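You operate a simulated robot arm through the tools that you are given. There is no shell and no other tool.

You run a simulated robot arm. Do the job below in one go: nothing can be reset, and whatever is moved stays where it is left.

JOB
Switch over to the left filter, bleed it and reset the vacuum gauge.
Fine: No bubbles left in the sight tube, bleed tap shut.

It is judged by the outcome, as a careful person would: the job done as asked, and still so three seconds after it is handed in. It fails if anything else is knocked over, pushed out of place, dropped, spilled or broken.

ROBOT AND FRAMES
A 6-joint arm with a two-finger parallel gripper, fixed in place. Base frame: the origin is at the foot of the arm, x ahead of it, y to its left, z up. Units: m, rad, N and s.
With the tool pointing down near the work surface it reaches from about 0.18 to 0.62 m from the base axis. Its first joint turns from -2.007 to 2.007 rad. Payload 3.43 kg.
Tool frame: the origin (TCP) lies between the finger pads and is the grasp point; the fingertips stand 0.034 m ahead of it; z points along the fingers, y is the line along which they close. The gripper opens to 0.128 m. The fingers are 0.024 m wide and 0.012 m thick; the gripper's body (0.048 by 0.13 m) begins 0.096 m behind the TCP.
Orientation is that of the tool frame in the base frame, as a unit quaternion [w, x, y, z]. With the fingers straight down and closing along the base's y, the tool's x points along the base's -x, its y along +y and its z along -z.

CONTROLS
- The arm moves only by the tool move_arm. Its argument "rows" is a list of rows, each a list of 6 numbers: the shift along the tool's x, y, z in m, then the turn, a rotation vector about the tool's x, y, z in rad. In form: [[dx, dy, dz, wx, wy, wz], ...]. A call has 1 to 20 rows; each row shifts and turns the commanded pose from where the row before left it, along the tool's axes as they then stand. "claw" is the opening, from 0 (shut) to 1 (fully open), set as the call begins (left out, the last holds). Rows are played at 5 a second. More than 0.05 m and 0.15 rad between two rows, or a gripper value outside its range, and nothing of the call is played. Where a pose cannot be reached the arm comes as near as it can. A force on the tool above 50 N (or 10 N above the force at the start of the call, whichever is more), or a blocked arm, ends the call early, and 0.2 s more pass. Each finger travels about 0.153 m/s and halts on what it meets, pressing with about 36 N; the grip force reading is that of the motor and also rises with nothing between the fingers. The clock runs only during rows and for 0.2 s after the last one: add rows that do not move to give the fingers time. It gives the time, the measured TCP pose, the force on the tool (base axes), the opening and the grip force at its end, in the units of the frame above (readings bear some noise), with the torque about the TCP (base axes, N m) and any sound that the robot's microphone picked up.
- Cameras (640 x 400 px; columns grow to the right, rows downward): "scene" is fixed at [0.2183, -0.651, 1.532]; the picture's right is [0.72, -0.69, 0.00], its down [-0.44, -0.46, -0.77] and it looks along [0.53, 0.55, -0.64] (base axes); focal length 357 px, centre (320, 200). "wrist" rides on the gripper at [0.076, -0.011, -0.16] in the tool frame; the picture's right is [0.15, 0.99, 0.00], its down [-0.88, 0.13, -0.46] and it looks along [-0.45, 0.07, 0.89] (tool axes); focal length 234 px, centre (320, 200). There is no depth. A picture from a camera that has moved, and an enlarged one, comes with that camera's place and axes in the base frame and with its lens.
- get_image(camera): a new picture of that camera. The clock stands still meanwhile.
- slide_trunk(by): slides the trunk up (or, below 0, down) by that many m; the arm rides with it, the base frame stays. It gives what a move gives, with no picture.
- enlarge(camera, box): a new picture of the part [left, top, right, bottom] of that camera's present view, enlarged. The clock stands still meanwhile.
- close_job(): hands the job in; it is judged then, once.

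Places have to be worked out from the pictures, the camera data and where the tool is seen. Open the gripper and draw the arm clear of the work before you hand the job in, unless the task says otherwise.

The tools are called as name(argument=value, ...) on one line, values as JSON. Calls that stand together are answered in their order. move_arm: Moves the arm, as the interface text tells. Its arguments: {"type":"object","properties":{"rows":{"type":"array"},"claw":{"type":"number"}},"required":["rows"]} The other tools are called the same way: slide_trunk (by) slides the trunk up or down; get_image (camera) takes a picture; enlarge (camera, box) takes an enlarged picture of a part of a camera's view; close_job () hands the job in.

At the start:

```text
clock: 0.0
tool_pos: [0.3907, -0.2099, 1.2544]
orientation: [0.0, -0.001, 1.0, 0.0]
wrist_force: [0.6, 0.4, -0.5]
torque: [-0.01, 0.02, -0.01]
opening: 0.1279
grasp_force: 0.1
trunk travel left (down, up): [-0.925, 0.065]
```

scene: 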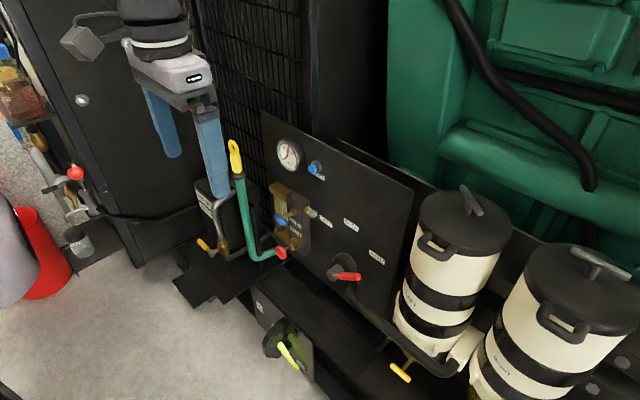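
wrist: 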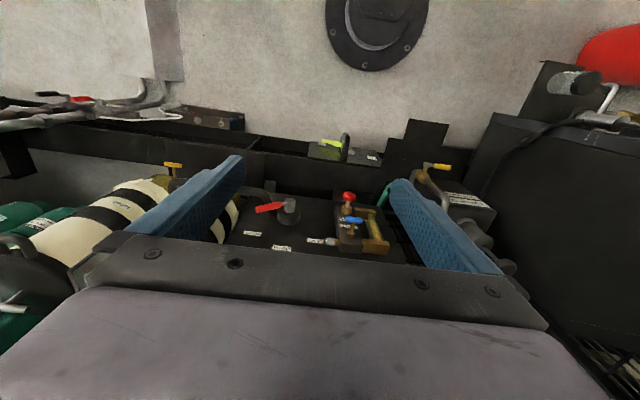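

The first pictures show a panel with a gauge, a blue button, a sight tube assembly and a red-handled lever, and two filter canisters to its right. I'll enlarge the parts of the view to read the labels.

enlarge(camera="scene", box=[250, 110, 430, 222])

enlarge(camera="scene", box=[320, 210, 500, 322])

enlarge(camera="scene", box=[240, 190, 340, 252])

enlarge(camera="scene", box=[170, 130, 350, 242])

enlarge(camera="scene", box=[240, 280, 440, 400])

enlarge(camera="wrist", box=[220, 120, 420, 250])

```text
3.56 times, centred on (340, 166) of scene
camera zoom: at [0.2183, -0.651, 1.532], right [0.72, -0.69, 0.0], down [-0.44, -0.46, -0.77], along [0.53, 0.55, -0.64], focal length 1271 px, centre (249, 321)
```

zoom: 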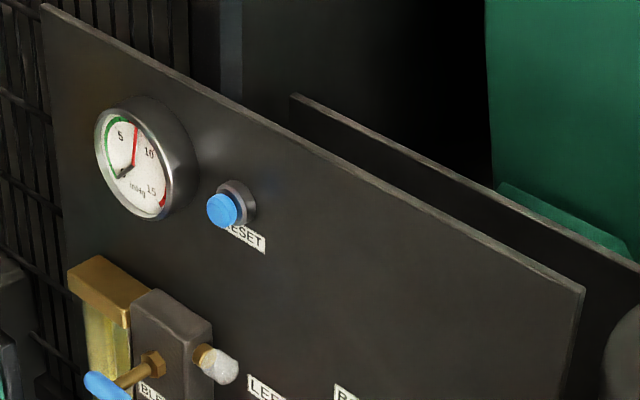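

```text
3.56 times, centred on (410, 266) of scene
camera zoom: at [0.2183, -0.651, 1.532], right [0.72, -0.69, 0.0], down [-0.44, -0.46, -0.77], along [0.53, 0.55, -0.64], focal length 1271 px, centre (0, -35)
```

zoom: 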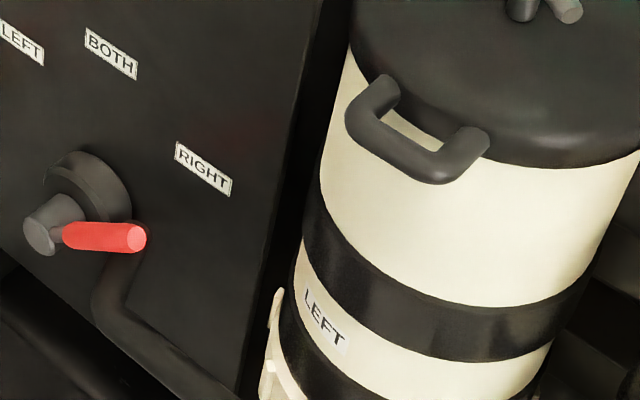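

```text
6.40 times, centred on (290, 221) of scene
camera zoom: at [0.2183, -0.651, 1.532], right [0.72, -0.69, 0.0], down [-0.44, -0.46, -0.77], along [0.53, 0.55, -0.64], focal length 2288 px, centre (512, 66)
```

zoom: 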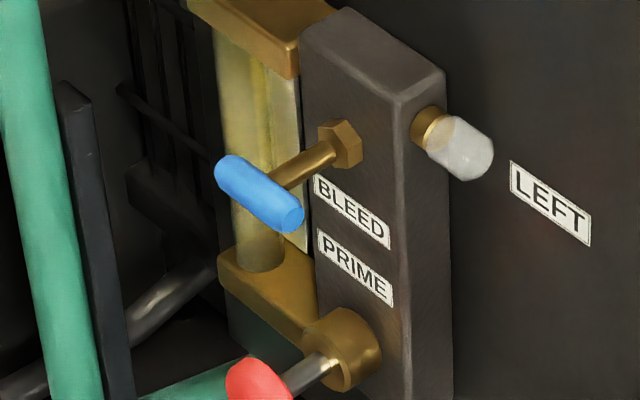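

```text
3.56 times, centred on (260, 186) of scene
camera zoom: at [0.2183, -0.651, 1.532], right [0.72, -0.69, 0.0], down [-0.44, -0.46, -0.77], along [0.53, 0.55, -0.64], focal length 1271 px, centre (533, 250)
```

zoom: 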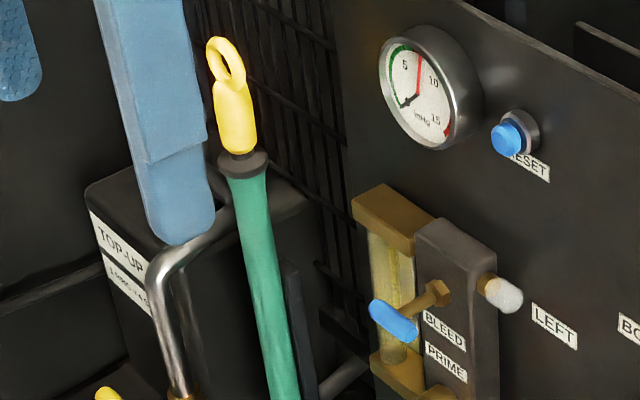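

```text
3.20 times, centred on (340, 340) of scene
camera zoom: at [0.2183, -0.651, 1.532], right [0.72, -0.69, 0.0], down [-0.44, -0.46, -0.77], along [0.53, 0.55, -0.64], focal length 1144 px, centre (256, -248)
```

zoom: 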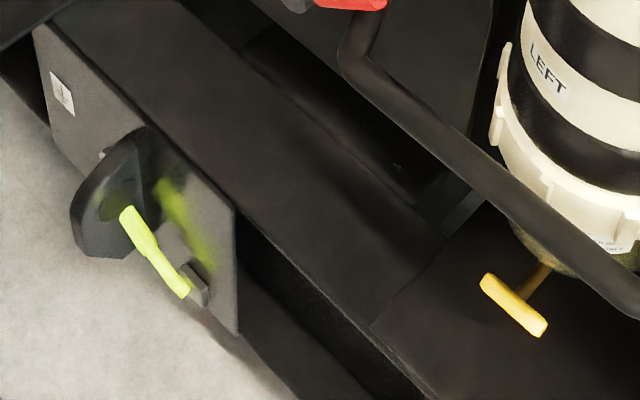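

```text
3.08 times, centred on (320, 185) of wrist
camera zoom: at [0.3147, -0.2197, 1.4155], right [-0.15, 0.99, 0.0], down [0.88, 0.13, 0.46], along [0.45, 0.07, -0.89], focal length 720 px, centre (320, 246)
```

zoom: 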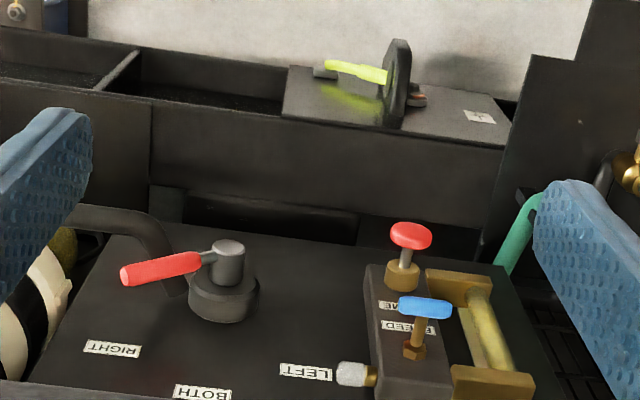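

The panel appears to face the robot at x of about 0.70 and z of about 0.9, and the selector handle seems to be at RIGHT. I'll start tilting the tool toward horizontal, clear of everything, and check the pose and view.

move_arm(rows=[[0, 0, 0, 0, -0.15, 0], [0, 0, 0, 0, -0.15, 0], [0, 0, 0, 0, -0.15, 0], [0, 0, 0, 0, -0.15, 0], [0, 0, 0, 0, -0.15, 0]])

get_image(camera="wrist")

get_image(camera="scene")

```text
clock: 1.2
tool_pos: [0.3908, -0.2088, 1.2547]
orientation: [0.367, 0.001, 0.93, -0.001]
wrist_force: [-1.6, 0.3, 0.2]
torque: [-0.03, 0.03, 0.01]
opening: 0.1283
grasp_force: 0.0
trunk travel left (down, up): [-0.925, 0.065]
```

```text
taken
camera wrist: at [0.2256, -0.2196, 1.3211], right [-0.11, 0.99, -0.1], down [0.33, 0.13, 0.93], along [0.94, 0.06, -0.34], focal length 234 px, centre (320, 200)
```

wrist: 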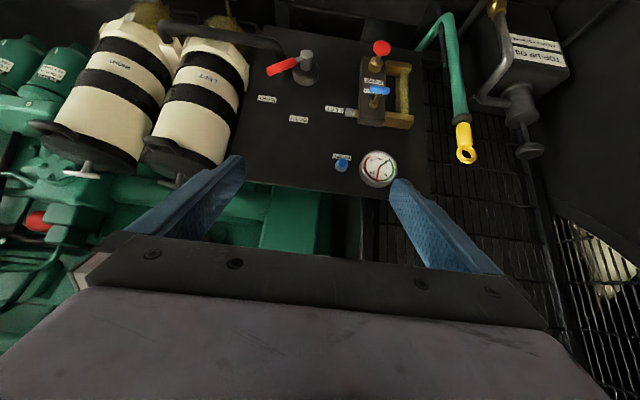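

```text
taken
```

scene: 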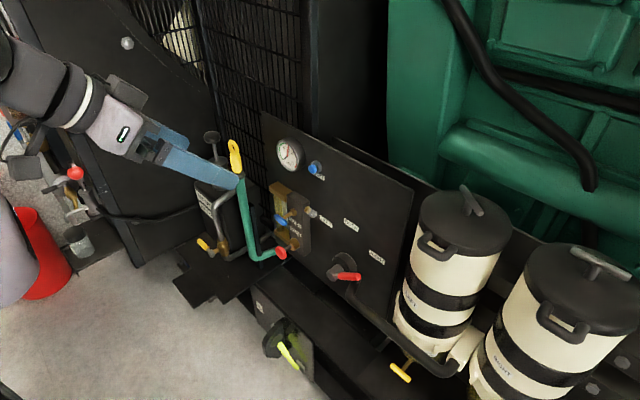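

The tilt worked and the view of the panel is good. I'll enlarge the panel from here.

enlarge(camera="wrist", box=[230, 30, 430, 155])

enlarge(camera="wrist", box=[310, 30, 430, 105])

enlarge(camera="wrist", box=[310, 120, 430, 195])

enlarge(camera="wrist", box=[240, 40, 340, 103])

```text
3.20 times, centred on (330, 92) of wrist
camera zoom: at [0.2256, -0.2196, 1.3211], right [-0.11, 0.99, -0.1], down [0.33, 0.13, 0.93], along [0.94, 0.06, -0.34], focal length 749 px, centre (288, 544)
```

zoom: 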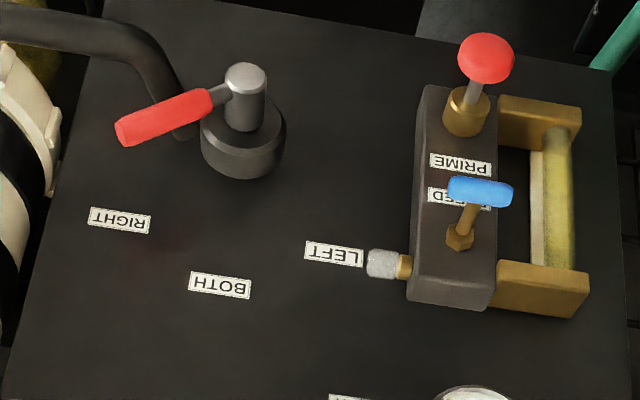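

```text
5.33 times, centred on (370, 68) of wrist
camera zoom: at [0.2256, -0.2196, 1.3211], right [-0.11, 0.99, -0.1], down [0.33, 0.13, 0.93], along [0.94, 0.06, -0.34], focal length 1249 px, centre (53, 907)
```

zoom: 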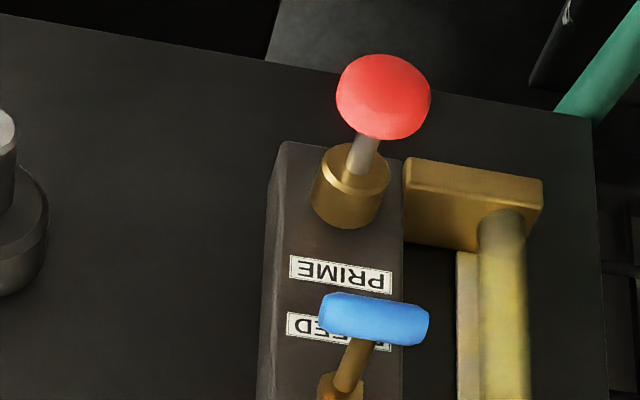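

```text
5.33 times, centred on (370, 158) of wrist
camera zoom: at [0.2256, -0.2196, 1.3211], right [-0.11, 0.99, -0.1], down [0.33, 0.13, 0.93], along [0.94, 0.06, -0.34], focal length 1249 px, centre (53, 427)
```

zoom: 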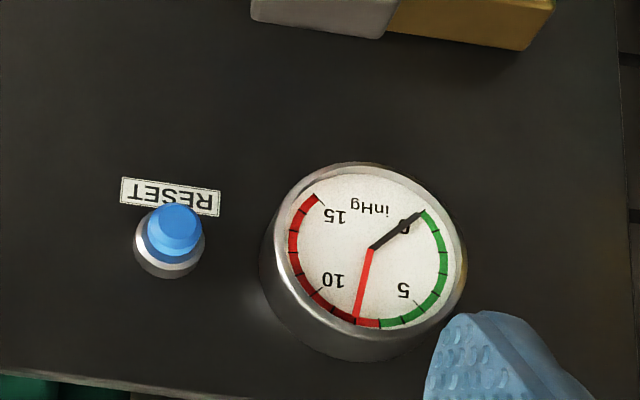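

```text
6.35 times, centred on (290, 72) of wrist
camera zoom: at [0.2256, -0.2196, 1.3211], right [-0.11, 0.99, -0.1], down [0.33, 0.13, 0.93], along [0.94, 0.06, -0.34], focal length 1487 px, centre (510, 1016)
```

zoom: 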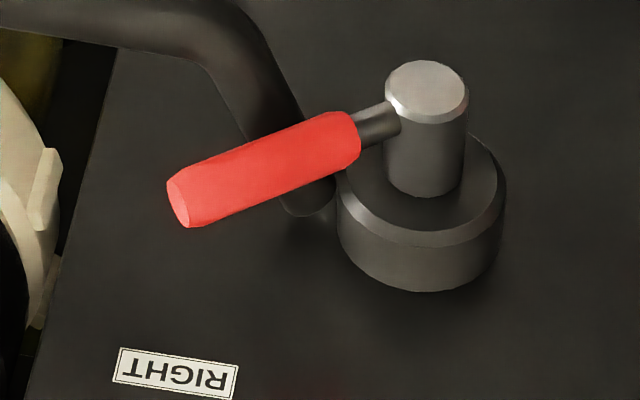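

I place the selector hub axis at about (y -0.26, z 0.81) with the handle pointing 45° up-right at RIGHT. LEFT is the mirror position, the bleed T-bar is at about (0.617, -0.085, 0.90), the PRIME knob at about (0.61, -0.085, 0.77) and RESET at about (0.677, -0.147, 1.06). I'll level the tool to point along +x.

move_arm(rows=[[0, 0, 0, 0, -0.1368, 0], [0, 0, 0, 0, -0.1368, 0], [0, 0, 0, 0, -0.1368, 0], [0, 0, 0, 0, -0.1368, 0], [0, 0, 0, 0, -0.1368, 0], [0, 0, 0, 0, -0.1368, 0], [0, 0, 0, 0, 0, 0]])

get_image(camera="scene")

get_image(camera="wrist")

```text
clock: 2.8
tool_pos: [0.3953, -0.2226, 1.2583]
orientation: [0.708, -0.002, 0.707, 0.001]
wrist_force: [-0.3, 0.9, -0.4]
torque: [-0.02, -0.03, -0.03]
opening: 0.1281
grasp_force: 0.0
out of reach, approached as far as the arm can: row 5, 6
trunk travel left (down, up): [-0.925, 0.065]
```

```text
taken
```

scene: 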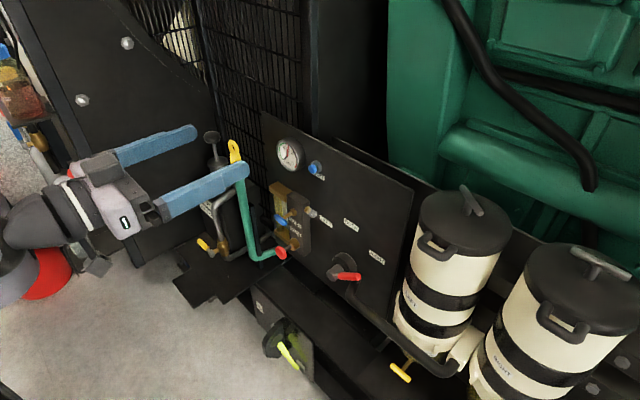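

```text
taken
camera wrist: at [0.2359, -0.2334, 1.1822], right [0.0, 0.99, -0.15], down [-0.46, 0.13, 0.88], along [0.89, 0.07, 0.45], focal length 234 px, centre (320, 200)
```

wrist: 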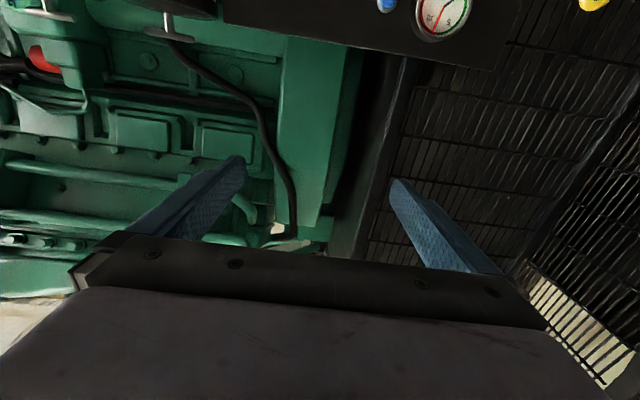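

The tool is level. I'll lower the trunk so that the tool sits at panel height; it is still about 0.2 m in front of everything.

slide_trunk(by=-0.4)

get_image(camera="scene")

get_image(camera="wrist")

```text
clock: 6.6
tool_pos: [0.3967, -0.2225, 0.8568]
orientation: [0.707, -0.001, 0.707, 0.001]
wrist_force: [-0.9, 0.6, -0.8]
torque: [0.01, 0.01, 0.0]
opening: 0.128
grasp_force: 0.0
trunk travel left (down, up): [-0.525, 0.465]
```

```text
taken
```

scene: 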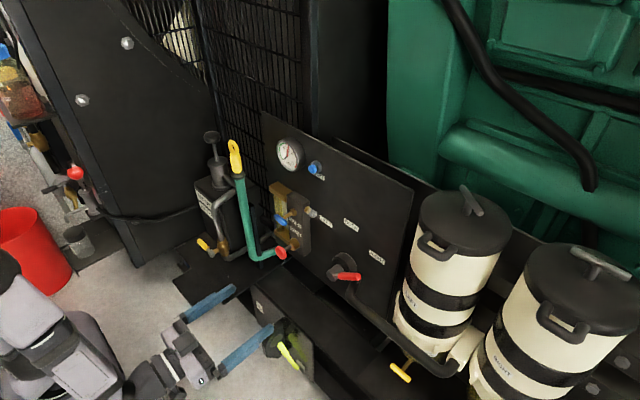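

```text
taken
camera wrist: at [0.2361, -0.2338, 0.7822], right [0.0, 0.99, -0.15], down [-0.46, 0.13, 0.88], along [0.89, 0.07, 0.45], focal length 234 px, centre (320, 200)
```

wrist: 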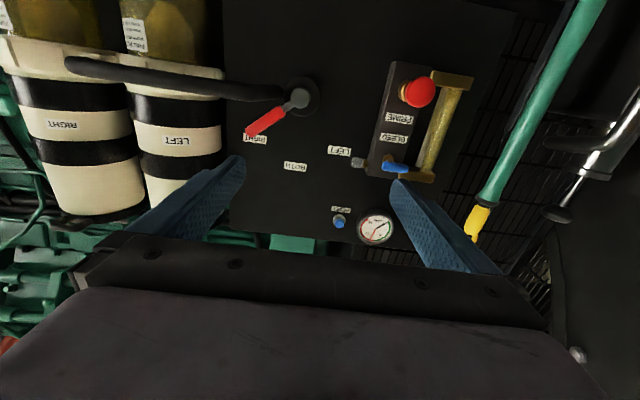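

The view from here is nearly square to the panel. I'll enlarge it to refine the positions and look at the sight tube.

enlarge(camera="wrist", box=[220, 60, 350, 180])

enlarge(camera="wrist", box=[350, 50, 480, 190])

enlarge(camera="wrist", box=[310, 190, 430, 265])

```text
3.33 times, centred on (285, 120) of wrist
camera zoom: at [0.2361, -0.2338, 0.7822], right [0.0, 0.99, -0.15], down [-0.46, 0.13, 0.88], along [0.89, 0.07, 0.45], focal length 781 px, centre (437, 467)
```

zoom: 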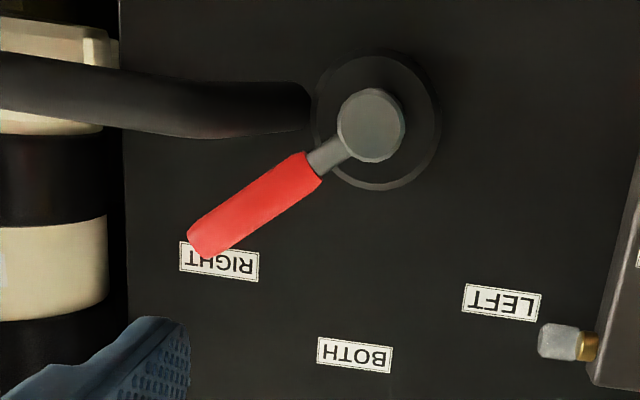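

```text
2.86 times, centred on (415, 120) of wrist
camera zoom: at [0.2361, -0.2338, 0.7822], right [0.0, 0.99, -0.15], down [-0.46, 0.13, 0.88], along [0.89, 0.07, 0.45], focal length 669 px, centre (49, 429)
```

zoom: 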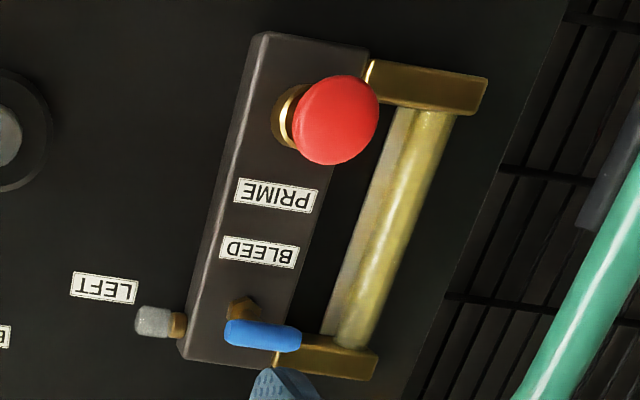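

```text
5.33 times, centred on (370, 228) of wrist
camera zoom: at [0.2361, -0.2338, 0.7822], right [0.0, 0.99, -0.15], down [-0.46, 0.13, 0.88], along [0.89, 0.07, 0.45], focal length 1249 px, centre (53, 53)
```

zoom: 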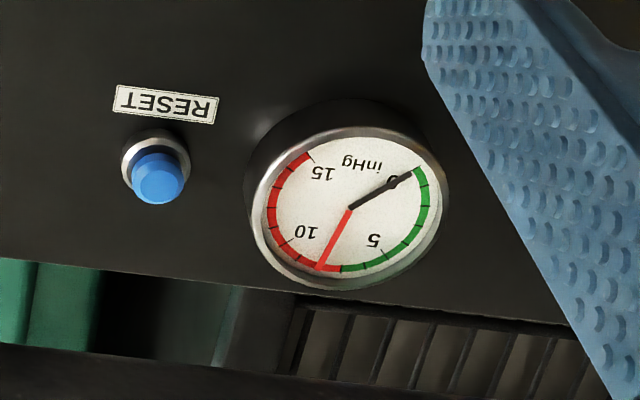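

The two views agree to a few millimetres: hub axis (y -0.260, z 0.810), handle tip (0.639, -0.340, 0.878), and the pipe just below the handle. I'll line up in front of the handle, roll the tool to match it (about 49°) and narrow the gripper.

move_arm(rows=[[0, -0.036, 0, 0, 0, 0], [-0.007, -0.036, 0, 0, 0, 0], [-0.006, -0.0355, 0, 0, 0, 0], [0, 0, 0, 0, 0, 0.1437], [0, 0, 0, 0, 0, 0.1437], [0, 0, 0, 0, 0, 0.1437], [0, 0, 0, 0, 0, 0.1437], [0, 0, 0, 0, 0, 0.1437], [0, 0, 0, 0, 0, 0.1437], [0, 0, 0, 0, 0, 0]], claw=0.29)

get_image(camera="wrist")

```text
clock: 8.8
tool_pos: [0.3955, -0.3297, 0.8694]
orientation: [0.641, 0.295, 0.643, 0.297]
wrist_force: [-0.4, 0.8, -0.4]
torque: [-0.02, -0.01, -0.01]
opening: 0.0369
grasp_force: 0.1
trunk travel left (down, up): [-0.525, 0.465]
```

```text
taken
camera wrist: at [0.2359, -0.2796, 0.8133], right [0.0, 0.75, 0.66], down [-0.45, -0.59, 0.67], along [0.89, -0.3, 0.34], focal length 234 px, centre (320, 200)
```

wrist: 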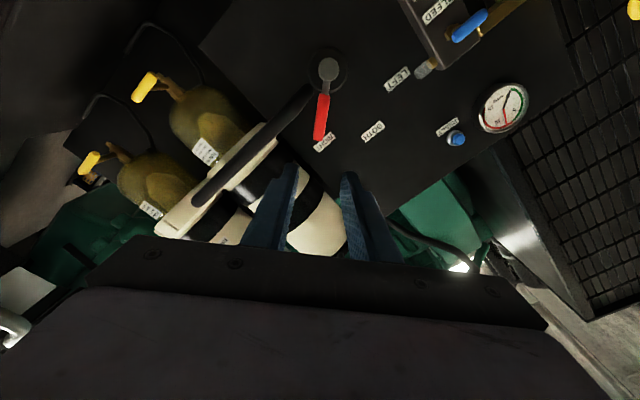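

The handle lies along the tool axis at column ~320, as predicted. I'll advance most of the way and check again.

move_arm(rows=[[0, 0, 0.04, 0, 0, 0], [0, 0, 0.04, 0, 0, 0], [0, 0, 0.04, 0, 0, 0], [0, 0, 0.04, 0, 0, 0], [0, 0, 0, 0, 0, 0]])

get_image(camera="wrist")

get_image(camera="scene")

```text
clock: 10.0
tool_pos: [0.5559, -0.3298, 0.87]
orientation: [0.642, 0.294, 0.643, 0.297]
wrist_force: [-0.4, 0.1, 0.4]
torque: [-0.02, -0.02, 0.0]
opening: 0.0372
grasp_force: 0.1
trunk travel left (down, up): [-0.525, 0.465]
```

```text
taken
camera wrist: at [0.3964, -0.279, 0.8129], right [0.0, 0.75, 0.66], down [-0.45, -0.59, 0.67], along [0.89, -0.3, 0.34], focal length 234 px, centre (320, 200)
```

wrist: 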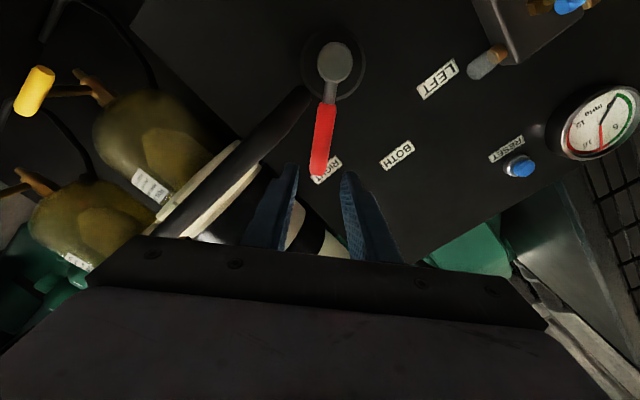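

```text
taken
```

scene: 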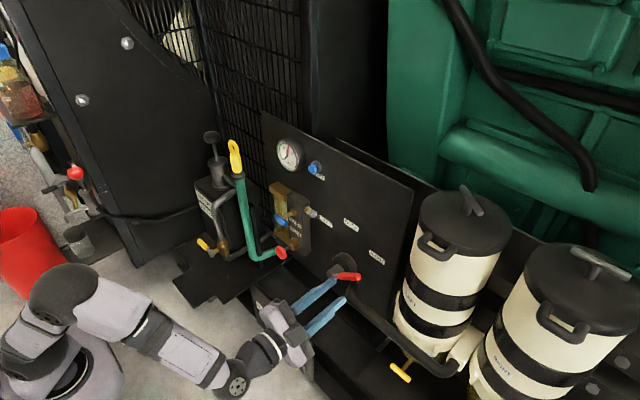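

Alignment still holds and the lower finger clears the pipe by roughly 2 cm in this view. I'll advance the last 72 mm around the handle.

move_arm(rows=[[0, 0, 0.024, 0, 0, 0], [0, 0, 0.024, 0, 0, 0], [0, 0, 0.024, 0, 0, 0], [0, 0, 0, 0, 0, 0]])

get_image(camera="wrist")

enlarge(camera="scene", box=[260, 210, 440, 322])

```text
clock: 11.0
tool_pos: [0.6293, -0.3289, 0.8702]
orientation: [0.642, 0.294, 0.643, 0.296]
wrist_force: [-0.1, 0.4, 0.1]
torque: [-0.01, -0.04, 0.02]
opening: 0.0369
grasp_force: 0.0
trunk travel left (down, up): [-0.525, 0.465]
```

```text
taken
camera wrist: at [0.4689, -0.2789, 0.8137], right [0.0, 0.75, 0.66], down [-0.45, -0.59, 0.67], along [0.89, -0.3, 0.34], focal length 234 px, centre (320, 200)
```

wrist: 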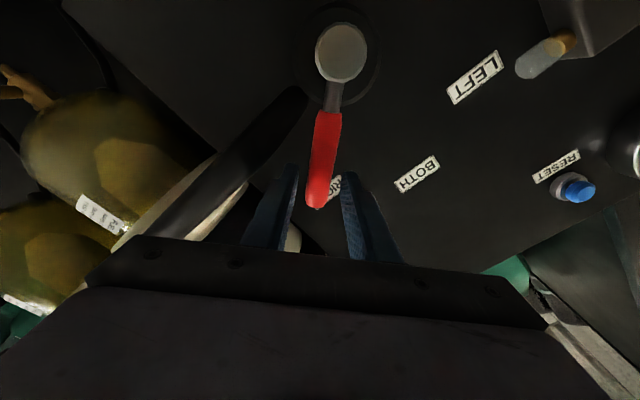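

```text
3.56 times, centred on (350, 266) of scene
camera zoom: at [0.2183, -0.651, 1.532], right [0.72, -0.69, 0.0], down [-0.44, -0.46, -0.77], along [0.53, 0.55, -0.64], focal length 1271 px, centre (213, -35)
```

zoom: 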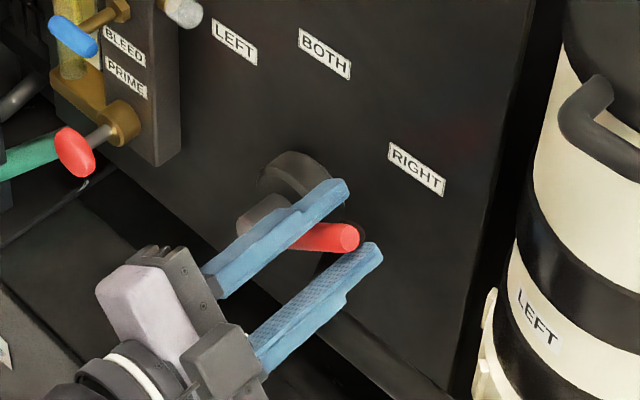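

The handle lies between the fingers. I'll close on it.

move_arm(rows=[[0, 0, 0, 0, 0, 0], [0, 0, 0, 0, 0, 0], [0, 0, 0, 0, 0, 0]], claw=0.0)

```text
clock: 11.8
tool_pos: [0.628, -0.329, 0.8692]
orientation: [0.642, 0.295, 0.643, 0.296]
wrist_force: [2.5, -1.7, -1.0]
torque: [-0.08, -0.16, -0.27]
opening: 0.0171
grasp_force: 44.8
trunk travel left (down, up): [-0.525, 0.465]
```

The grip is on the handle at 17 mm opening, with low side load. I'll swing it about the hub axis toward BOTH in small steps.

move_arm(rows=[[0.0003, 0.0073, 0, 0, 0, -0.08], [0.0003, 0.0073, 0, 0, 0, -0.08], [0.0003, 0.0073, 0, 0, 0, -0.08], [0.0003, 0.0073, 0, 0, 0, -0.08], [0.0003, 0.0073, 0, 0, 0, -0.08], [0, 0, 0, 0, 0, 0]])

get_image(camera="wrist")

```text
clock: 13.2
tool_pos: [0.629, -0.3002, 0.8931]
orientation: [0.689, 0.16, 0.688, 0.162]
wrist_force: [6.5, -3.0, 2.0]
torque: [-0.13, 0.12, 0.03]
opening: 0.017
grasp_force: 44.6
trunk travel left (down, up): [-0.525, 0.465]
```

```text
taken
camera wrist: at [0.4689, -0.2771, 0.8206], right [0.0, 0.95, 0.31], down [-0.46, -0.28, 0.85], along [0.89, -0.14, 0.43], focal length 234 px, centre (320, 200)
```

wrist: 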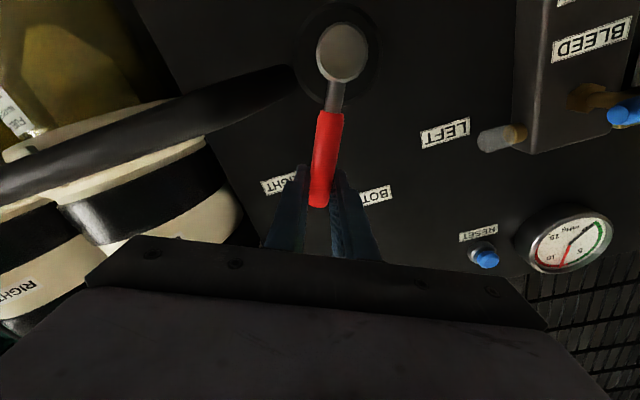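

The handle turns freely with the tool. I'll continue toward LEFT.

move_arm(rows=[[0.0003, 0.0073, 0, 0, 0, -0.08], [0.0003, 0.0073, 0, 0, 0, -0.08], [0.0003, 0.0073, 0, 0, 0, -0.08], [0.0003, 0.0073, 0, 0, 0, -0.08], [0.0003, 0.0073, 0, 0, 0, -0.08], [0.0003, 0.0073, 0, 0, 0, -0.08], [0.0003, 0.0073, 0, 0, 0, -0.08], [0.0003, 0.0073, 0, 0, 0, -0.08], [0.0003, 0.0073, 0, 0, 0, -0.08], [0, 0, 0, 0, 0, 0]])

get_image(camera="wrist")

```text
clock: 15.4
tool_pos: [0.6292, -0.2364, 0.8984]
orientation: [0.702, -0.092, 0.701, -0.09]
wrist_force: [8.4, -3.0, 6.8]
torque: [-0.42, -0.56, 0.06]
opening: 0.0169
grasp_force: 45.0
trunk travel left (down, up): [-0.525, 0.465]
```

```text
taken
camera wrist: at [0.469, -0.2665, 0.8294], right [0.0, 0.92, -0.39], down [-0.46, 0.35, 0.82], along [0.89, 0.18, 0.42], focal length 234 px, centre (320, 200)
```

wrist: 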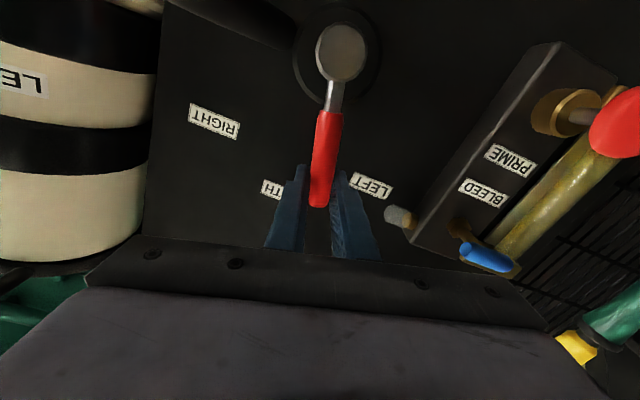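

The handle has passed BOTH and loads are small. I'll go on toward LEFT, slower.

move_arm(rows=[[0.0003, 0.0073, 0, 0, 0, -0.08], [0.0003, 0.0073, 0, 0, 0, -0.08], [0.0003, 0.0073, 0, 0, 0, -0.08], [0.0003, 0.0073, 0, 0, 0, -0.08], [0.0003, 0.0073, 0, 0, 0, -0.08], [0.0003, 0.0073, 0, 0, 0, -0.08], [0, 0, 0, 0, 0, 0]])

get_image(camera="wrist")

enlarge(camera="scene", box=[260, 190, 440, 302])

```text
clock: 17.0
tool_pos: [0.6456, -0.275, 0.9805]
orientation: [0.658, -0.259, 0.663, -0.246]
wrist_force: [0.3, -0.1, -0.5]
torque: [-0.03, 0.01, 0.0]
opening: 0.0
grasp_force: 33.1
out of reach, approached as far as the arm can: row 2, 3, 4, 5, 6
trunk travel left (down, up): [-0.525, 0.465]
```

```text
taken
camera wrist: at [0.4864, -0.335, 0.9344], right [-0.02, 0.64, -0.77], down [-0.46, 0.68, 0.57], along [0.89, 0.36, 0.28], focal length 234 px, centre (320, 200)
```

wrist: 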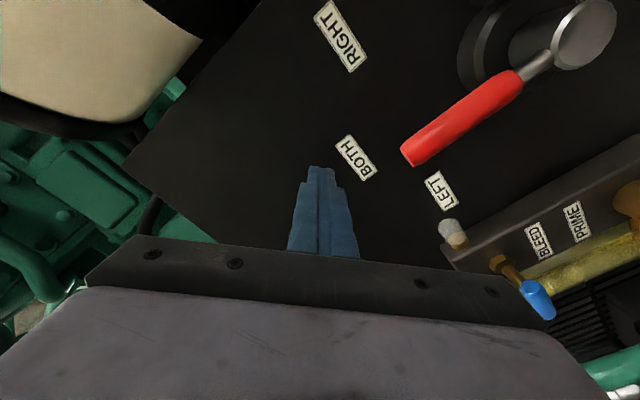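

```text
3.56 times, centred on (350, 246) of scene
camera zoom: at [0.2183, -0.651, 1.532], right [0.72, -0.69, 0.0], down [-0.44, -0.46, -0.77], along [0.53, 0.55, -0.64], focal length 1271 px, centre (213, 36)
```

zoom: 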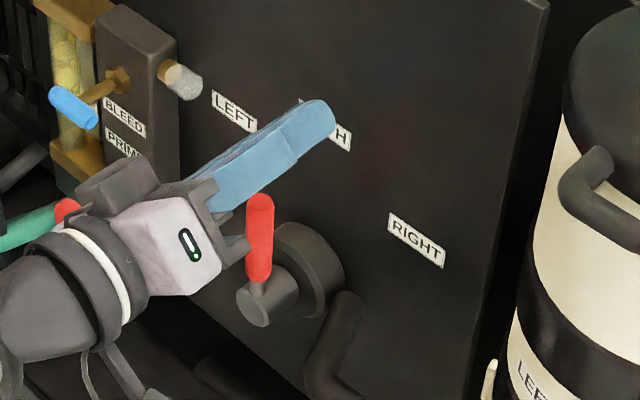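

The arm ran into a joint limit on this roll and slipped off the handle, which now points slightly left of BOTH; nothing else was touched. I'll back away outward and upward before choosing another wrist configuration.

move_arm(rows=[[-0.006, -0.035, -0.034, 0, 0, 0], [-0.006, -0.035, -0.034, 0, 0, 0], [0, 0, -0.045, 0, 0, 0], [0, 0, -0.045, 0, 0, 0]])

get_image(camera="scene")

get_image(camera="wrist")

```text
clock: 18.0
tool_pos: [0.487, -0.3172, 1.0359]
orientation: [0.66, -0.255, 0.659, -0.254]
wrist_force: [-0.1, 0.3, 0.4]
torque: [0.01, 0.01, 0.0]
opening: 0.0
grasp_force: 32.7
trunk travel left (down, up): [-0.525, 0.465]
```

```text
taken
```

scene: 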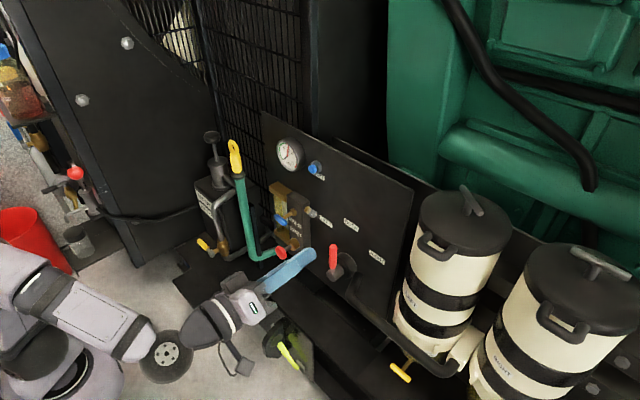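

```text
taken
camera wrist: at [0.3285, -0.378, 0.9889], right [0.0, 0.63, -0.77], down [-0.46, 0.69, 0.56], along [0.89, 0.36, 0.29], focal length 234 px, centre (320, 200)
```

wrist: 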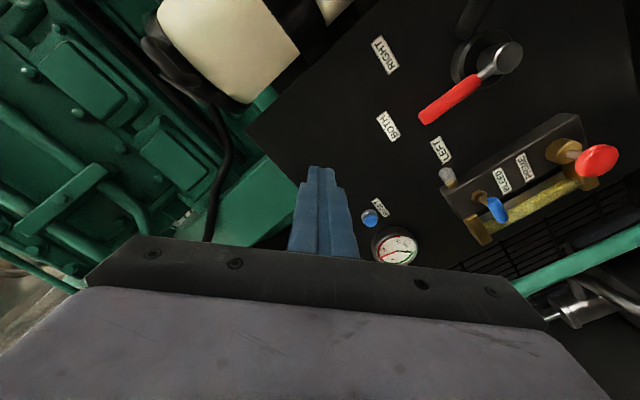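

The commanded pose had followed the arm, so the retreat was clean. Since the handle is already past BOTH, I'll push it the rest of the way with shut fingers at zero roll, first levelling the roll and descending to its height in front of it.

move_arm(rows=[[0, 0, -0.02, 0, 0, 0.1473], [0, 0, 0, 0, 0, 0.1473], [0, 0, 0, 0, 0, 0.1473], [0, 0, 0, 0, 0, 0.1473], [0, 0, 0, 0, 0, 0.1473], [0.045, 0.005, 0, 0, 0, 0], [0.045, 0.005, 0, 0, 0, 0], [0.045, 0.005, 0, 0, 0, 0], [0.019, 0.005, 0, 0, 0, 0], [0, 0, 0, 0, 0, 0]], claw=0.0)

get_image(camera="wrist")

```text
clock: 20.2
tool_pos: [0.4671, -0.2991, 0.8815]
orientation: [0.707, -0.001, 0.707, 0.001]
wrist_force: [0.2, 0.6, 0.3]
torque: [0.01, 0.02, -0.03]
opening: 0.0
grasp_force: 33.0
trunk travel left (down, up): [-0.525, 0.465]
```

```text
taken
camera wrist: at [0.3076, -0.31, 0.8069], right [0.0, 0.99, -0.15], down [-0.46, 0.13, 0.88], along [0.89, 0.07, 0.45], focal length 234 px, centre (320, 200)
```

wrist: 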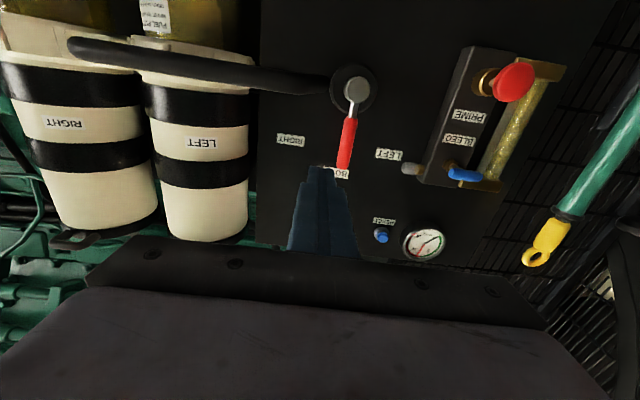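

The handle now stands upright at BOTH (tip about y -0.26, z 0.916), and the shut fingers are lined up about 2 cm to its right. I'll advance beside it.

move_arm(rows=[[0, 0, 0.04, 0, 0, 0], [0, 0, 0.04, 0, 0, 0], [0, 0, 0.04, 0, 0, 0], [0, 0, 0.038, 0, 0, 0], [0, 0, 0, 0, 0, 0]])

get_image(camera="wrist")

```text
clock: 21.4
tool_pos: [0.6265, -0.2983, 0.8819]
orientation: [0.706, -0.001, 0.708, 0.001]
wrist_force: [0.2, 0.8, -0.5]
torque: [-0.02, 0.01, 0.01]
opening: 0.0
grasp_force: 32.6
trunk travel left (down, up): [-0.525, 0.465]
```

```text
taken
camera wrist: at [0.4668, -0.3098, 0.8071], right [0.0, 0.99, -0.15], down [-0.46, 0.13, 0.88], along [0.89, 0.07, 0.45], focal length 234 px, centre (320, 200)
```

wrist: 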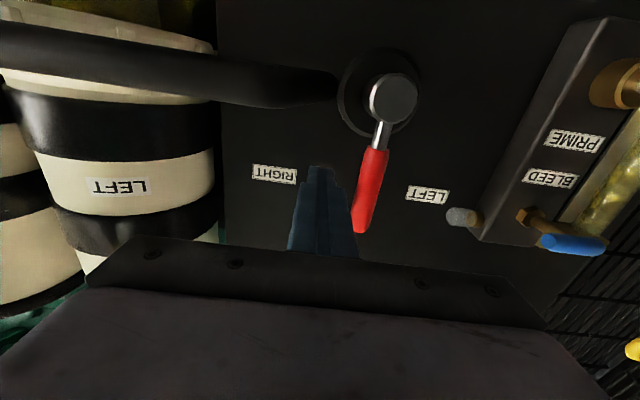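

The fingers sit just right of the handle. I'll push left in 1 cm steps.

move_arm(rows=[[0, 0.01, 0, 0, 0, 0], [0, 0.01, 0, 0, 0, 0], [0, 0.01, 0, 0, 0, 0], [0, 0.01, 0, 0, 0, 0], [0, 0.01, 0, 0, 0, 0], [0, 0, 0, 0, 0, 0]])

get_image(camera="wrist")

```text
clock: 22.8
tool_pos: [0.6263, -0.2489, 0.8814]
orientation: [0.707, -0.001, 0.707, 0.001]
wrist_force: [0.1, 0.0, 0.4]
torque: [-0.02, -0.03, 0.01]
opening: 0.0
grasp_force: 33.2
trunk travel left (down, up): [-0.525, 0.465]
```

```text
taken
camera wrist: at [0.4668, -0.2596, 0.8065], right [0.0, 0.99, -0.15], down [-0.46, 0.13, 0.88], along [0.89, 0.07, 0.45], focal length 234 px, centre (320, 200)
```

wrist: 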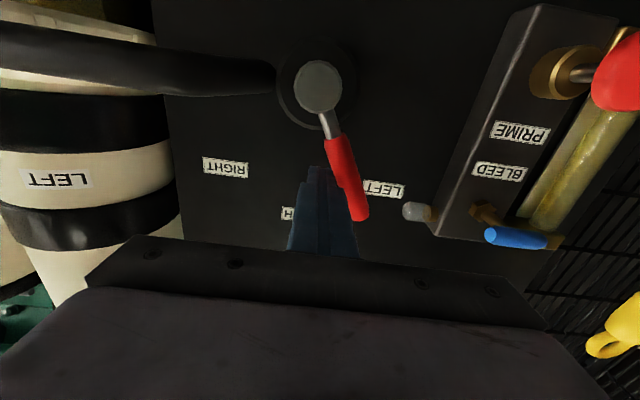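

The handle is moving left without resistance. I'll continue in smaller steps.

move_arm(rows=[[0, 0.008, 0, 0, 0, 0], [0, 0.008, 0, 0, 0, 0], [0, 0.008, 0, 0, 0, 0], [0, 0, 0, 0, 0, 0]])

get_image(camera="wrist")

```text
clock: 23.8
tool_pos: [0.6269, -0.2243, 0.8815]
orientation: [0.707, -0.001, 0.707, 0.001]
wrist_force: [-0.7, 0.1, 0.3]
torque: [-0.01, 0.02, 0.02]
opening: 0.0
grasp_force: 32.7
trunk travel left (down, up): [-0.525, 0.465]
```

```text
taken
camera wrist: at [0.4666, -0.2355, 0.8068], right [0.0, 0.99, -0.15], down [-0.46, 0.13, 0.88], along [0.89, 0.07, 0.45], focal length 234 px, centre (320, 200)
```

wrist: 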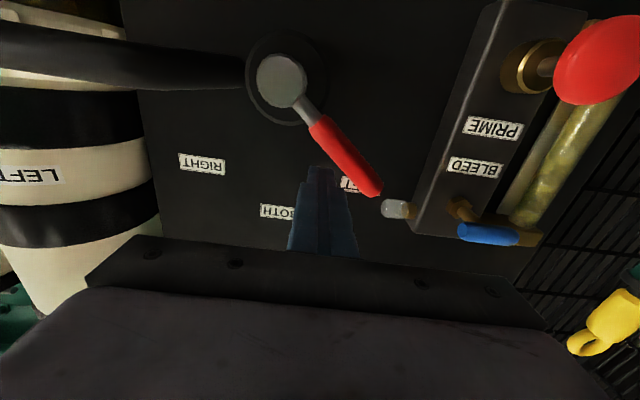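

The handle is now about 48° left of vertical, the mirror of its RIGHT position. There is a small gap to the fingers, so it has snapped into LEFT. I'll pull straight out and verify.

move_arm(rows=[[0, -0.01, 0, 0, 0, 0], [0, 0, -0.04, 0, 0, 0], [0, 0, -0.04, 0, 0, 0], [0, 0, -0.04, 0, 0, 0], [0, 0, -0.04, 0, 0, 0], [0, 0, 0, 0, 0, 0]])

get_image(camera="wrist")

enlarge(camera="scene", box=[260, 190, 440, 302])

enlarge(camera="wrist", box=[270, 40, 500, 190])

```text
clock: 25.2
tool_pos: [0.4651, -0.2331, 0.881]
orientation: [0.707, -0.001, 0.707, 0.001]
wrist_force: [0.6, 0.2, 0.0]
torque: [0.0, 0.03, -0.01]
opening: 0.0
grasp_force: 33.2
trunk travel left (down, up): [-0.525, 0.465]
```

```text
taken
camera wrist: at [0.306, -0.2454, 0.8067], right [0.0, 0.99, -0.15], down [-0.46, 0.13, 0.88], along [0.89, 0.07, 0.45], focal length 234 px, centre (320, 200)
```

wrist: 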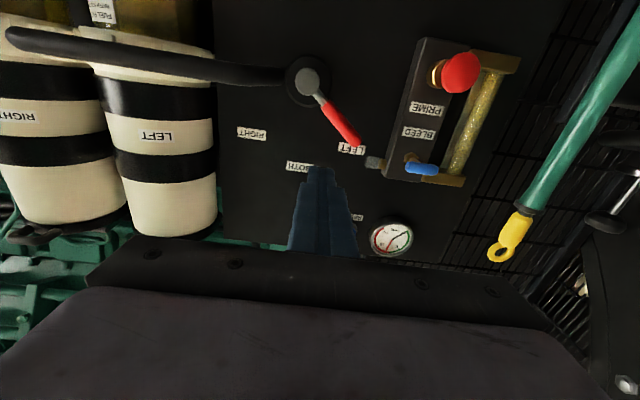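

```text
3.56 times, centred on (350, 246) of scene
camera zoom: at [0.2183, -0.651, 1.532], right [0.72, -0.69, 0.0], down [-0.44, -0.46, -0.77], along [0.53, 0.55, -0.64], focal length 1271 px, centre (213, 36)
```

zoom: 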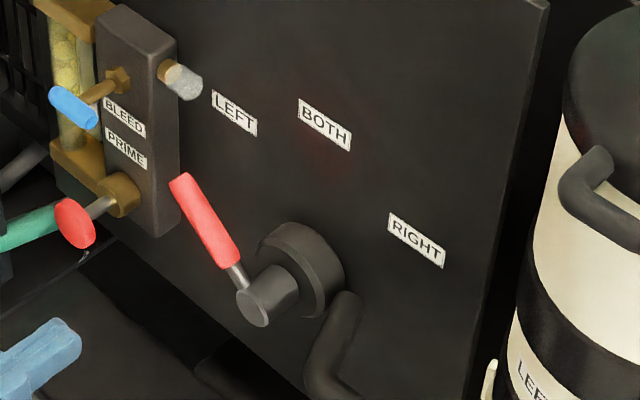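

```text
2.67 times, centred on (385, 115) of wrist
camera zoom: at [0.306, -0.2454, 0.8067], right [0.0, 0.99, -0.15], down [-0.46, 0.13, 0.88], along [0.89, 0.07, 0.45], focal length 624 px, centre (147, 427)
```

zoom: 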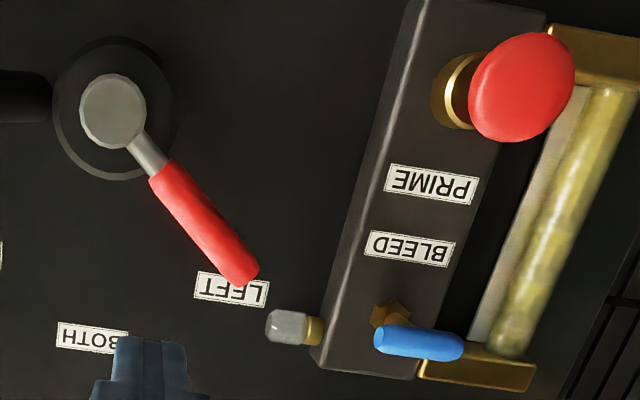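

The selector is at LEFT: it points about 50° left, the mirror of its starting angle. Next is the bleed T-bar at (0.620, -0.0855, 0.894), which lies horizontal; I'll move in front of it and roll the tool 90° so that the fingers close above and below it.

move_arm(rows=[[-0.003, 0.037, 0, 0, 0, 0], [-0.003, 0.037, 0, 0, 0, 0], [-0.003, 0.037, 0, 0, 0, 0], [-0.003, 0.037, 0, 0, 0, 0], [0, 0, 0, 0, 0, 0.1428], [0, 0, 0, 0, 0, 0.1428], [0, 0, 0, 0, 0, 0.1428], [0, 0, 0, 0, 0, 0.1428], [0, 0, 0, 0, 0, 0.1428], [0, 0, 0, 0, 0, 0.1428], [0, 0, 0, 0, 0, 0.1428], [0, 0, 0, 0, 0, 0.1428], [0, 0, 0, 0, 0, 0.1428], [0, 0, 0, 0, 0, 0.1428], [0, 0, 0, 0, 0, 0.1428], [0, 0, 0, 0, 0, 0]], claw=0.27)

get_image(camera="wrist")

get_image(camera="scene")

```text
clock: 28.6
tool_pos: [0.5085, -0.1215, 0.9058]
orientation: [0.5, 0.5, 0.499, 0.502]
wrist_force: [0.3, 0.3, -0.6]
torque: [0.02, -0.01, 0.02]
opening: 0.0345
grasp_force: 0.0
out of reach, approached as far as the arm can: row 2, 3, 4
trunk travel left (down, up): [-0.525, 0.465]
```

```text
taken
camera wrist: at [0.3477, -0.0456, 0.8963], right [0.0, 0.15, 0.99], down [-0.45, -0.88, 0.13], along [0.89, -0.45, 0.07], focal length 234 px, centre (320, 200)
```

wrist: 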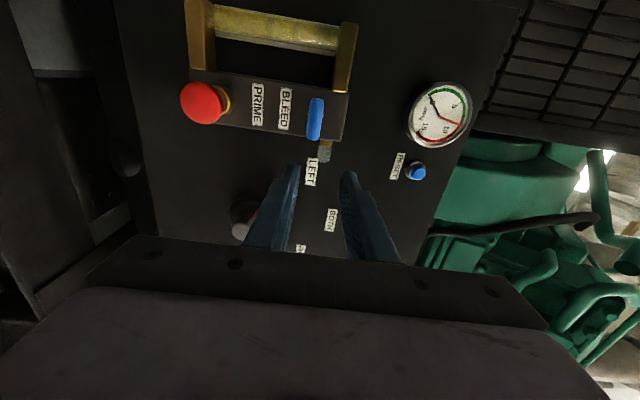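

```text
taken
```

scene: 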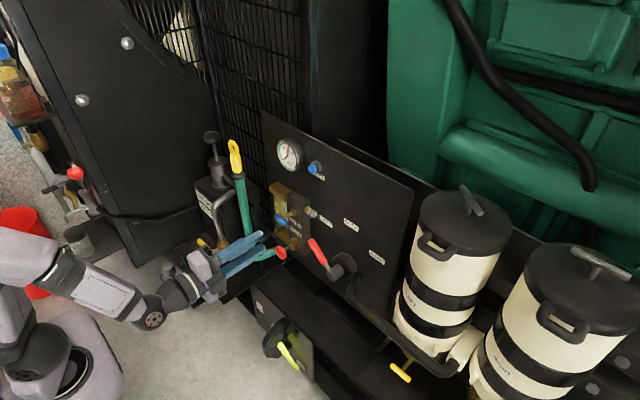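

The arm met a wrist limit part-way but ended safely at (0.51, -0.12, 0.906) with the right roll. I'll shift left and down to line up with the bar.

move_arm(rows=[[0.018, -0.006, 0, 0, 0, 0], [0.018, -0.006, 0, 0, 0, 0], [0, 0, 0, 0, 0, 0]])

get_image(camera="wrist")

```text
clock: 29.4
tool_pos: [0.5227, -0.0939, 0.8982]
orientation: [0.499, 0.5, 0.502, 0.5]
wrist_force: [-0.8, -0.6, 0.1]
torque: [0.04, 0.03, -0.03]
opening: 0.0345
grasp_force: 0.1
out of reach, approached as far as the arm can: row 1, 2
trunk travel left (down, up): [-0.525, 0.465]
```

```text
taken
camera wrist: at [0.3642, -0.0182, 0.8883], right [0.0, 0.15, 0.99], down [-0.45, -0.88, 0.13], along [0.89, -0.45, 0.07], focal length 234 px, centre (320, 200)
```

wrist: 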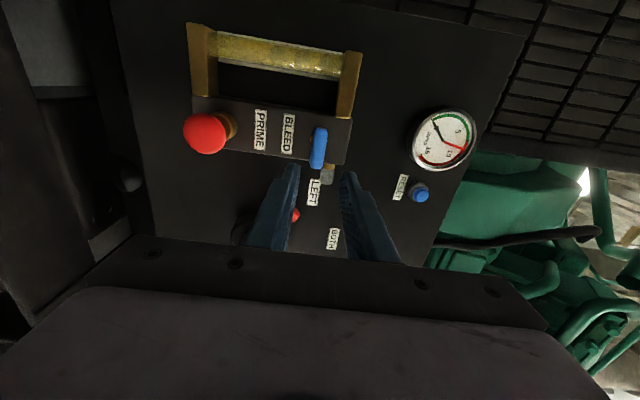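

This looks like an inner-reach limit that eases as x grows. I'll advance a little toward the bar, then trim sideways and down.

move_arm(rows=[[0, 0, 0.02, 0, 0, 0], [0.0085, -0.005, 0.01, 0, 0, 0], [0, 0, 0, 0, 0, 0]])

get_image(camera="wrist")

enlarge(camera="wrist", box=[180, 0, 400, 140])

get_image(camera="scene")

```text
clock: 30.2
tool_pos: [0.5535, -0.0859, 0.8925]
orientation: [0.499, 0.499, 0.5, 0.501]
wrist_force: [0.4, 0.0, 0.2]
torque: [0.03, 0.01, 0.0]
opening: 0.0344
grasp_force: 0.1
trunk travel left (down, up): [-0.525, 0.465]
```

```text
taken
camera wrist: at [0.394, -0.0092, 0.8828], right [0.0, 0.15, 0.99], down [-0.45, -0.88, 0.13], along [0.89, -0.45, 0.07], focal length 234 px, centre (320, 200)
```

wrist: 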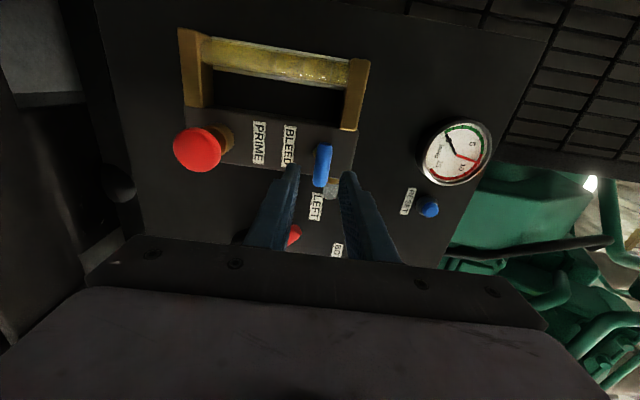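

```text
2.86 times, centred on (290, 70) of wrist
camera zoom: at [0.394, -0.0092, 0.8828], right [0.0, 0.15, 0.99], down [-0.45, -0.88, 0.13], along [0.89, -0.45, 0.07], focal length 669 px, centre (406, 571)
```

zoom: 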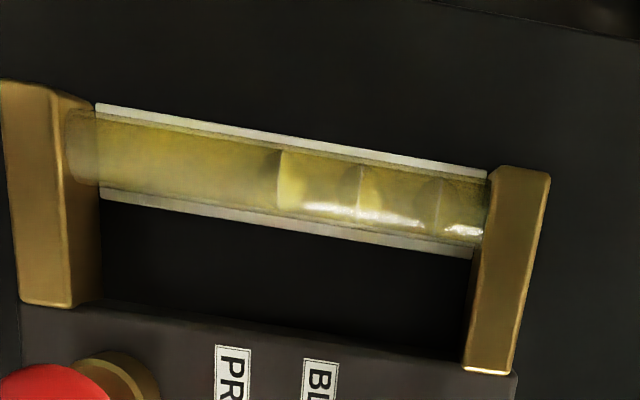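

```text
taken
```

scene: 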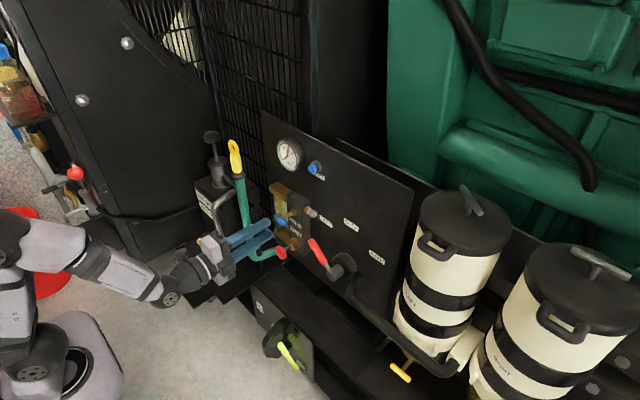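

The bar is centred on the tool axis at (322, 166), and the enlarged view now clearly shows bubbles in the upper part of the sight tube. I'll advance 47 mm so that the pads straddle the bar.

move_arm(rows=[[0, 0, 0.024, 0, 0, 0], [0, 0, 0.023, 0, 0, 0], [0, 0, 0, 0, 0, 0]])

get_image(camera="wrist")

enlarge(camera="scene", box=[190, 170, 350, 270])

```text
clock: 31.0
tool_pos: [0.6, -0.084, 0.8925]
orientation: [0.499, 0.499, 0.501, 0.501]
wrist_force: [0.5, 0.9, 0.1]
torque: [0.01, 0.0, 0.0]
opening: 0.0347
grasp_force: 0.1
trunk travel left (down, up): [-0.525, 0.465]
```

```text
taken
camera wrist: at [0.4403, -0.0093, 0.8832], right [0.0, 0.15, 0.99], down [-0.45, -0.88, 0.13], along [0.89, -0.45, 0.07], focal length 234 px, centre (320, 200)
```

wrist: 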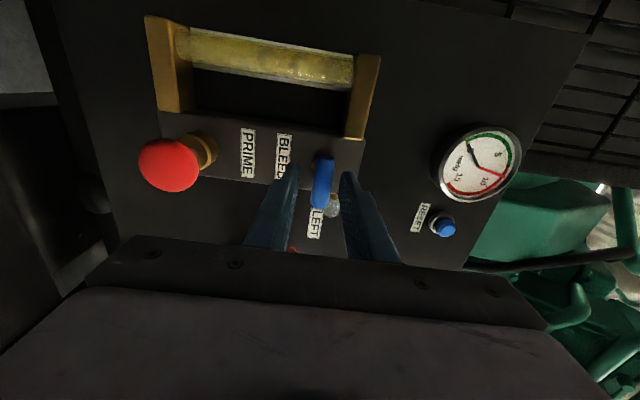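

```text
4.00 times, centred on (270, 220) of scene
camera zoom: at [0.2183, -0.651, 1.532], right [0.72, -0.69, 0.0], down [-0.44, -0.46, -0.77], along [0.53, 0.55, -0.64], focal length 1430 px, centre (520, 120)
```

zoom: 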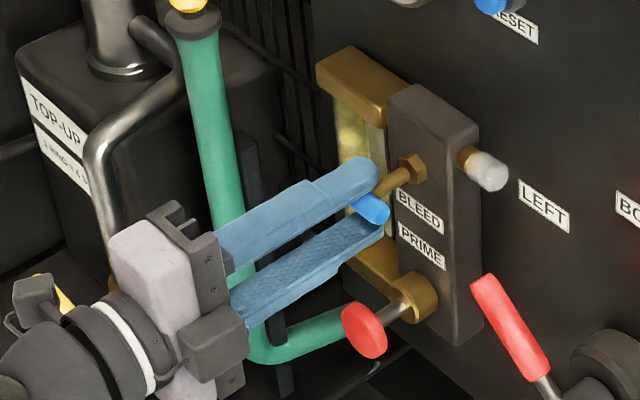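

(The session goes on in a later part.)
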